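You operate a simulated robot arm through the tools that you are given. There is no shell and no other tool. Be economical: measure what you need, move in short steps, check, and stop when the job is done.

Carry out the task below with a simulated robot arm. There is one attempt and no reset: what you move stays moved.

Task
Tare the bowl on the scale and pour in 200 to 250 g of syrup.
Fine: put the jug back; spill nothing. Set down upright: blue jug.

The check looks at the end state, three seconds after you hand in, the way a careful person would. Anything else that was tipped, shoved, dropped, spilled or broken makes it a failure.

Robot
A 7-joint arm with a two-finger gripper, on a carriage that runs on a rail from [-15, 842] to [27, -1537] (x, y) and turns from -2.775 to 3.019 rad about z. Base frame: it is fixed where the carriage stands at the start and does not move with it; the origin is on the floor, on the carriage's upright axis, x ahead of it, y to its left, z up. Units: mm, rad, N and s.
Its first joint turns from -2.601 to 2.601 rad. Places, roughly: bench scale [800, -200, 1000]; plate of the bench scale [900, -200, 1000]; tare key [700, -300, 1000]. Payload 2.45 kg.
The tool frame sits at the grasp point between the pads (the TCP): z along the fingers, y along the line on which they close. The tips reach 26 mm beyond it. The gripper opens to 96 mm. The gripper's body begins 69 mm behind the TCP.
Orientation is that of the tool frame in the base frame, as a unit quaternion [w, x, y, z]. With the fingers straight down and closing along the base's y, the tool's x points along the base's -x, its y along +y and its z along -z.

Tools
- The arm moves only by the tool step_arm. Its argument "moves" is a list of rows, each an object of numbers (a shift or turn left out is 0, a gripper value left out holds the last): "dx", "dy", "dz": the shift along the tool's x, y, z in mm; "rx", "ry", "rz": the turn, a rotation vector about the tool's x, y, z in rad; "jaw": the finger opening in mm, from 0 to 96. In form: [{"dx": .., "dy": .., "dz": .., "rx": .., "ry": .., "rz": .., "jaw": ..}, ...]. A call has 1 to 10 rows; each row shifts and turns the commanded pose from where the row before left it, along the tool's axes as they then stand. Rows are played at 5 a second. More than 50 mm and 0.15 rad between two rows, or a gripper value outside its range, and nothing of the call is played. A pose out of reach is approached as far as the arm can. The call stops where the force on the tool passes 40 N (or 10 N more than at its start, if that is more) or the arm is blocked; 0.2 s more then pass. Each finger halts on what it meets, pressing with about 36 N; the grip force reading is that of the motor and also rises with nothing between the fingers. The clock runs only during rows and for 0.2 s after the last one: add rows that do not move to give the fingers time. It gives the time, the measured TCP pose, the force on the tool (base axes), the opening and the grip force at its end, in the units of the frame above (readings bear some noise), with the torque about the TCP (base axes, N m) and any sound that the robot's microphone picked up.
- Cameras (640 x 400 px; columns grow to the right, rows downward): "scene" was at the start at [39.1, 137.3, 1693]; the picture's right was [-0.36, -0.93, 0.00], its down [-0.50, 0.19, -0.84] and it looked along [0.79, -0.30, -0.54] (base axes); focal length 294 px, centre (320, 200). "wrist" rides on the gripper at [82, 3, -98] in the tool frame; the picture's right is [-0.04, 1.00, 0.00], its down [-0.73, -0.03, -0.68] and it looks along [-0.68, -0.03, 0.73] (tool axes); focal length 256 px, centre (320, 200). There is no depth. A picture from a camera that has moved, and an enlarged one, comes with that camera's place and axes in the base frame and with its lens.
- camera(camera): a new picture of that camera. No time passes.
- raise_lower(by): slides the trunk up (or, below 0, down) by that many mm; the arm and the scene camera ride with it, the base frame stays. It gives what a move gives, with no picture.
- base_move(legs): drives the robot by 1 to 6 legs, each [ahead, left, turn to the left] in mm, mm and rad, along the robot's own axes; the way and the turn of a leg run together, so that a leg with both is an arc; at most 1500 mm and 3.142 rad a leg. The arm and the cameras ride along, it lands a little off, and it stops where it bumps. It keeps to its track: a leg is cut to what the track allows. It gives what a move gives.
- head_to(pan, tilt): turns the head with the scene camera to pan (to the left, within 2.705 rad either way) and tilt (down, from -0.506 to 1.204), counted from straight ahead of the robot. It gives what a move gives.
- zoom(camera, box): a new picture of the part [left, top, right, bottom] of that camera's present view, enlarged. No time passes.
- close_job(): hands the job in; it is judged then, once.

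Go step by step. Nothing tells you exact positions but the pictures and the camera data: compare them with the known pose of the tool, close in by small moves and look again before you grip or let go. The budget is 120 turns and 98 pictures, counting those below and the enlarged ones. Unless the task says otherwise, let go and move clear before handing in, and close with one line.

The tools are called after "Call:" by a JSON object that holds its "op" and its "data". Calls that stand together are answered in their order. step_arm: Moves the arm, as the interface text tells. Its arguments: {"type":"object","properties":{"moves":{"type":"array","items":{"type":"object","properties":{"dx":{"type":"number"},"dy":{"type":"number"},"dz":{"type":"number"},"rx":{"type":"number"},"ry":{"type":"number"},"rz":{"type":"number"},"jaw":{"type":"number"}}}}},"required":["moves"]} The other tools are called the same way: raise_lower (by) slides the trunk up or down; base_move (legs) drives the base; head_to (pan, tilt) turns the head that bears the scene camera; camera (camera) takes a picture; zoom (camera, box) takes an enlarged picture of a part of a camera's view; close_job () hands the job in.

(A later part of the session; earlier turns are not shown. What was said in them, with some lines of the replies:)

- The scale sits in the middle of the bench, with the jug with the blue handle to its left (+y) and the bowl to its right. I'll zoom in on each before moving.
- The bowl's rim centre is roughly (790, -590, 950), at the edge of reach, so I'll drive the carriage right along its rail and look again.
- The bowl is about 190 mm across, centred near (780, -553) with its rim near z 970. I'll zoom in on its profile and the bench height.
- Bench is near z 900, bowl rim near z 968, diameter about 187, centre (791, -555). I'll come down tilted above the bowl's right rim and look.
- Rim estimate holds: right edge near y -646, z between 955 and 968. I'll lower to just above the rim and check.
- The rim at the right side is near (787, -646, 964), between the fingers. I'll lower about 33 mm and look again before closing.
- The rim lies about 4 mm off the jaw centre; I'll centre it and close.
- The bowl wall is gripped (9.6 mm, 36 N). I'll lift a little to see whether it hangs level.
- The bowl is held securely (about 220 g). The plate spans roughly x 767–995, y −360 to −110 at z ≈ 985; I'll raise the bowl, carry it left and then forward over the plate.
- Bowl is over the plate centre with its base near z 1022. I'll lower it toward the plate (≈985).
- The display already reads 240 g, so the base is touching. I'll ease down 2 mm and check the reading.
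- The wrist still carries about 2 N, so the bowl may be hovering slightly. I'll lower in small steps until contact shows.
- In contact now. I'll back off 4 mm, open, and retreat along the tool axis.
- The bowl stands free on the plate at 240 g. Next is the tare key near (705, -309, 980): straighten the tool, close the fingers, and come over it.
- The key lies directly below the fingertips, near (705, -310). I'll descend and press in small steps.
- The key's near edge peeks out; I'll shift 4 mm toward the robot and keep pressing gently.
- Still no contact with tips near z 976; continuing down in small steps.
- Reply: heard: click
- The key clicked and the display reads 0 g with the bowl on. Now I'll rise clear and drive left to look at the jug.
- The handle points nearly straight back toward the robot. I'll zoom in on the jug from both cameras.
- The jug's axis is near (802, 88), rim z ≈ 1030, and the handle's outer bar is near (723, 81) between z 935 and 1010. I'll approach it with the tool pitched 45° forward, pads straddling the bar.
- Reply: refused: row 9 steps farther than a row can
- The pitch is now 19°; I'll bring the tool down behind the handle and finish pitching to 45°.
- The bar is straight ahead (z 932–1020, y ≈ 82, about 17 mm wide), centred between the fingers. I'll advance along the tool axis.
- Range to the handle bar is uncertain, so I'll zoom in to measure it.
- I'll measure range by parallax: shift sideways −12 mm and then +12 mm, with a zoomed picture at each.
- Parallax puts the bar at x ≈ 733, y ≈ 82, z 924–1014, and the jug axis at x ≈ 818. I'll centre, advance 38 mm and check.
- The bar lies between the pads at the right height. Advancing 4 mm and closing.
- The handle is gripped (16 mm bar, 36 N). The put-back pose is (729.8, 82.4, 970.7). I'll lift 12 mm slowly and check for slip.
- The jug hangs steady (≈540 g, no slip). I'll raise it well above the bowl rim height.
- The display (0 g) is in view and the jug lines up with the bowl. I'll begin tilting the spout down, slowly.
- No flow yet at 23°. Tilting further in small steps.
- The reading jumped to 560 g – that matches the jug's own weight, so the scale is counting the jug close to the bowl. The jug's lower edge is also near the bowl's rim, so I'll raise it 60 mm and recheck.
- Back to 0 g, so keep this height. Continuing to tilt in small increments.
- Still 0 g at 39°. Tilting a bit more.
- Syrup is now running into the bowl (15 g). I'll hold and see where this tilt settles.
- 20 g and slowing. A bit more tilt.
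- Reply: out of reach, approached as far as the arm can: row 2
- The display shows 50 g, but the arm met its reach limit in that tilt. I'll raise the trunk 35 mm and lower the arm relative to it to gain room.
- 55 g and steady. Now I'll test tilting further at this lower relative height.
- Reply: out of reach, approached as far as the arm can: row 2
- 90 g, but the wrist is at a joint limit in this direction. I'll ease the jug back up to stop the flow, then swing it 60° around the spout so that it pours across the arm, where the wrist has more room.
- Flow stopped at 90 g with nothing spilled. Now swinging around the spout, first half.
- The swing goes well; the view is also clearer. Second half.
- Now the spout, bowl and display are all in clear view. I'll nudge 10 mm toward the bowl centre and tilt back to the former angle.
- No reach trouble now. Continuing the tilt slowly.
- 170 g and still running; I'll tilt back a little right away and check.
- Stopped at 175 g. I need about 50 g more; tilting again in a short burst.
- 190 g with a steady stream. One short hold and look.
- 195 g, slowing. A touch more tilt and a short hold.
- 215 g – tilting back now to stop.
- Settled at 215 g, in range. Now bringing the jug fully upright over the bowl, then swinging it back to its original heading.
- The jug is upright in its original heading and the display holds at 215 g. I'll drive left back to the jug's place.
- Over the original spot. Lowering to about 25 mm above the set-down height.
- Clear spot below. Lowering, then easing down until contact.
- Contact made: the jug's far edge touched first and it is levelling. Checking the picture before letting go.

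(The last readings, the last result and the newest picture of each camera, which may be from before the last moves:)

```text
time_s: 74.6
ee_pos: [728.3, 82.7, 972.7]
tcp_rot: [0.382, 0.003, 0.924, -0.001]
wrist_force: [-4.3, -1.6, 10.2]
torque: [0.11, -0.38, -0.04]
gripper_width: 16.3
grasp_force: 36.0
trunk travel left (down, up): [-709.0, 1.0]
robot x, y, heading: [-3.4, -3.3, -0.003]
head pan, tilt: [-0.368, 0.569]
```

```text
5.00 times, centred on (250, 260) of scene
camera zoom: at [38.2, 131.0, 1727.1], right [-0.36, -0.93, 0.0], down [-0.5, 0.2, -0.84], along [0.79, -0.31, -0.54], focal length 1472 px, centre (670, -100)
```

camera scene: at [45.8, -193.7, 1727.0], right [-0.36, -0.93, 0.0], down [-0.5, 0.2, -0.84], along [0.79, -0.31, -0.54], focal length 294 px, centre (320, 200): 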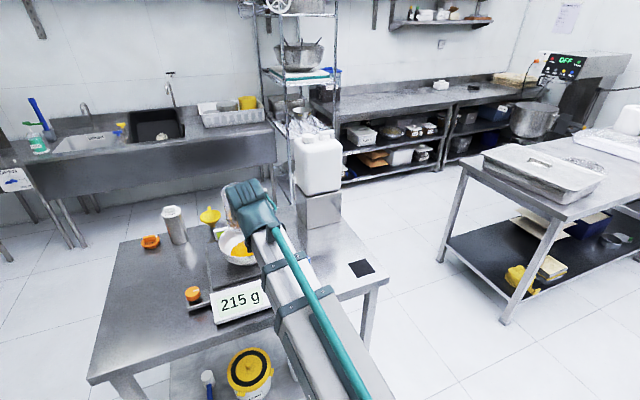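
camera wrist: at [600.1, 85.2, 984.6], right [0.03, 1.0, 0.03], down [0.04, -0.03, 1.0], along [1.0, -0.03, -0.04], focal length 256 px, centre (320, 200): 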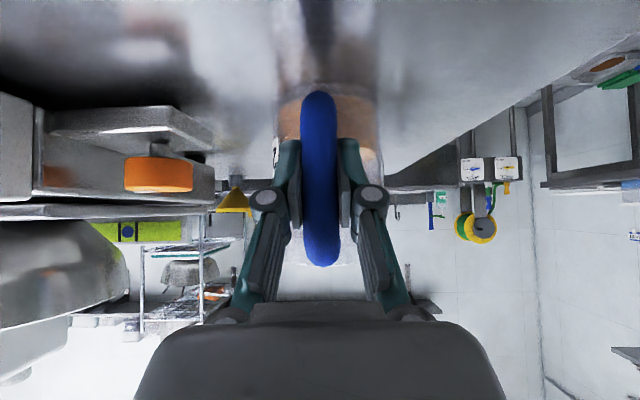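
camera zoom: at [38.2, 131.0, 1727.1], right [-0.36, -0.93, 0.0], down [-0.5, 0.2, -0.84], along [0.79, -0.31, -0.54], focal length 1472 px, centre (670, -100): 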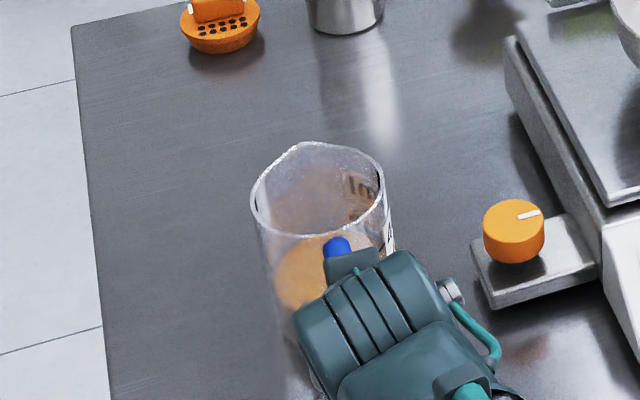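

The jug looks upright on its spot. One more millimetre to seat it, then open slowly.

Call:
{"op": "step_arm", "data": {"moves": [{"dx": 0.8, "dz": 0.8}, {}, {}]}}

Call:
{"op": "step_arm", "data": {"moves": [{"jaw": 18}, {"jaw": 22}, {"jaw": 32}, {"jaw": 50}, {}, {}]}}

Call:
{"op": "camera", "data": {"camera": "wrist"}}

```text
time_s: 75.4
ee_pos: [727.8, 82.3, 972.2]
tcp_rot: [0.383, 0.002, 0.924, 0.0]
wrist_force: [-2.3, -2.0, 14.7]
torque: [0.07, -0.35, -0.01]
gripper_width: 16.4
grasp_force: 36.6
trunk travel left (down, up): [-709.0, 1.0]
robot x, y, heading: [-1.7, -6.8, -0.002]
head pan, tilt: [-0.368, 0.569]
```

```text
time_s: 76.8
ee_pos: [727.9, 82.0, 971.2]
tcp_rot: [0.382, 0.003, 0.924, -0.002]
wrist_force: [1.1, -0.1, 0.2]
torque: [0.02, -0.01, 0.02]
gripper_width: 50.0
grasp_force: 0.1
trunk travel left (down, up): [-709.0, 1.0]
robot x, y, heading: [2.1, -5.3, -0.002]
head pan, tilt: [-0.368, 0.569]
```

```text
21 pictures are left
camera wrist: at [600.8, 85.4, 983.2], right [0.03, 1.0, 0.03], down [0.04, -0.03, 1.0], along [1.0, -0.03, -0.04], focal length 256 px, centre (320, 200)
```

wrist: 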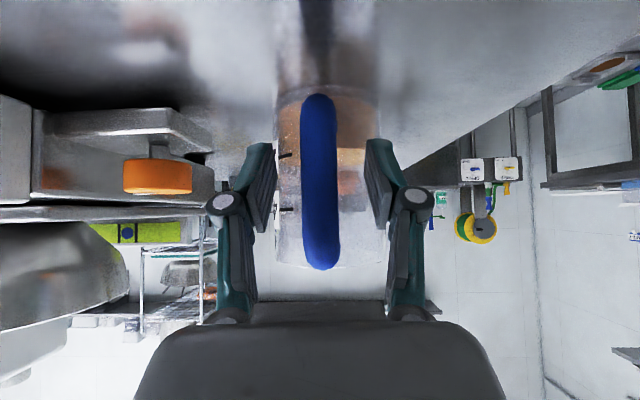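

Jug released and standing upright. I'll retreat along the tool axis, then rise and check everything.

Call:
{"op": "step_arm", "data": {"moves": [{"dz": -20}, {"dz": -30}, {"dz": -40}, {"dz": -40}, {"dx": -28, "dz": -28}, {"dx": -28, "dz": -28}, {"dx": -28, "dz": -28}, {}]}}

Call:
{"op": "camera", "data": {"camera": "scene"}}

Call:
{"op": "zoom", "data": {"camera": "scene", "box": [190, 170, 400, 320]}}

```text
time_s: 78.6
ee_pos: [660.6, 87.6, 1184.1]
tcp_rot: [0.382, 0.003, 0.924, -0.002]
wrist_force: [0.5, 0.6, 1.1]
torque: [0.02, -0.03, 0.01]
gripper_width: 49.9
grasp_force: 0.1
out of reach, approached as far as the arm can: row 4
trunk travel left (down, up): [-709.0, 1.0]
robot x, y, heading: [-3.2, -8.7, -0.008]
head pan, tilt: [-0.368, 0.569]
```

```text
20 pictures are left
camera scene: at [39.8, 131.2, 1727.0], right [-0.36, -0.93, 0.0], down [-0.5, 0.2, -0.84], along [0.79, -0.31, -0.54], focal length 294 px, centre (320, 200)
```

scene: 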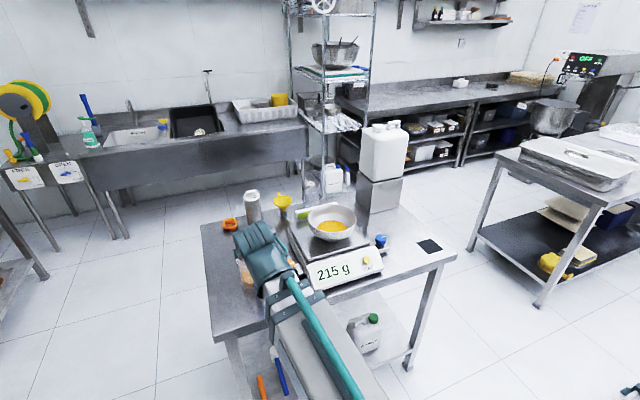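

```text
2.67 times, centred on (295, 245) of scene
camera zoom: at [39.8, 131.2, 1727.0], right [-0.36, -0.93, 0.0], down [-0.5, 0.2, -0.84], along [0.79, -0.31, -0.54], focal length 785 px, centre (387, 80)
```

zoom: 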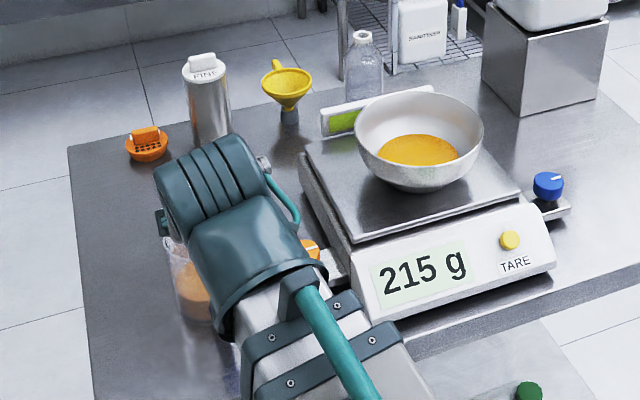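

The scale holds at 215 g. I'll drive aside so the jug is unobstructed for a last look.

Call:
{"op": "base_move", "data": {"legs": [[0, -300, 0]]}}

Call:
{"op": "zoom", "data": {"camera": "scene", "box": [70, 170, 330, 350]}}

```text
time_s: 80.7
ee_pos: [665.2, -211.6, 1183.7]
tcp_rot: [0.382, 0.004, 0.924, -0.002]
wrist_force: [0.4, 0.5, 0.4]
torque: [0.07, -0.02, 0.03]
gripper_width: 49.9
grasp_force: 0.0
trunk travel left (down, up): [-709.0, 1.0]
robot x, y, heading: [4.8, -305.5, -0.01]
head pan, tilt: [-0.368, 0.569]
```

```text
2.22 times, centred on (200, 260) of scene
camera zoom: at [45.4, -167.6, 1727.1], right [-0.37, -0.93, 0.0], down [-0.5, 0.2, -0.84], along [0.78, -0.31, -0.54], focal length 654 px, centre (587, 67)
```

zoom: 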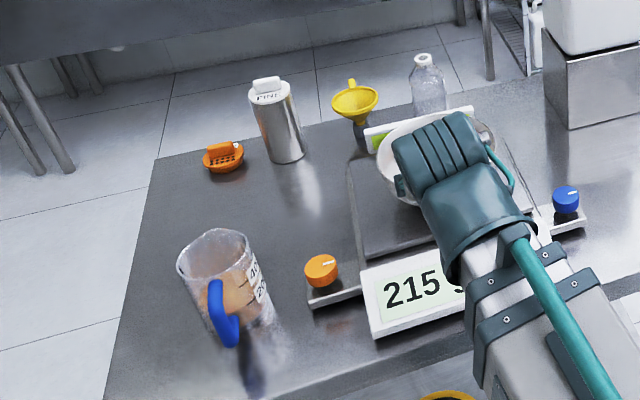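

The jug stands upright on its original spot, the scale reads 215 g, nothing is spilled, and the arm is clear. I'm handing in.

Call:
{"op": "close_job", "data": {}}

```text
The job is handed in.
```

I tared the bowl on the scale and poured in 215 g of syrup. The blue jug is back upright in its place, and I saw no spills.
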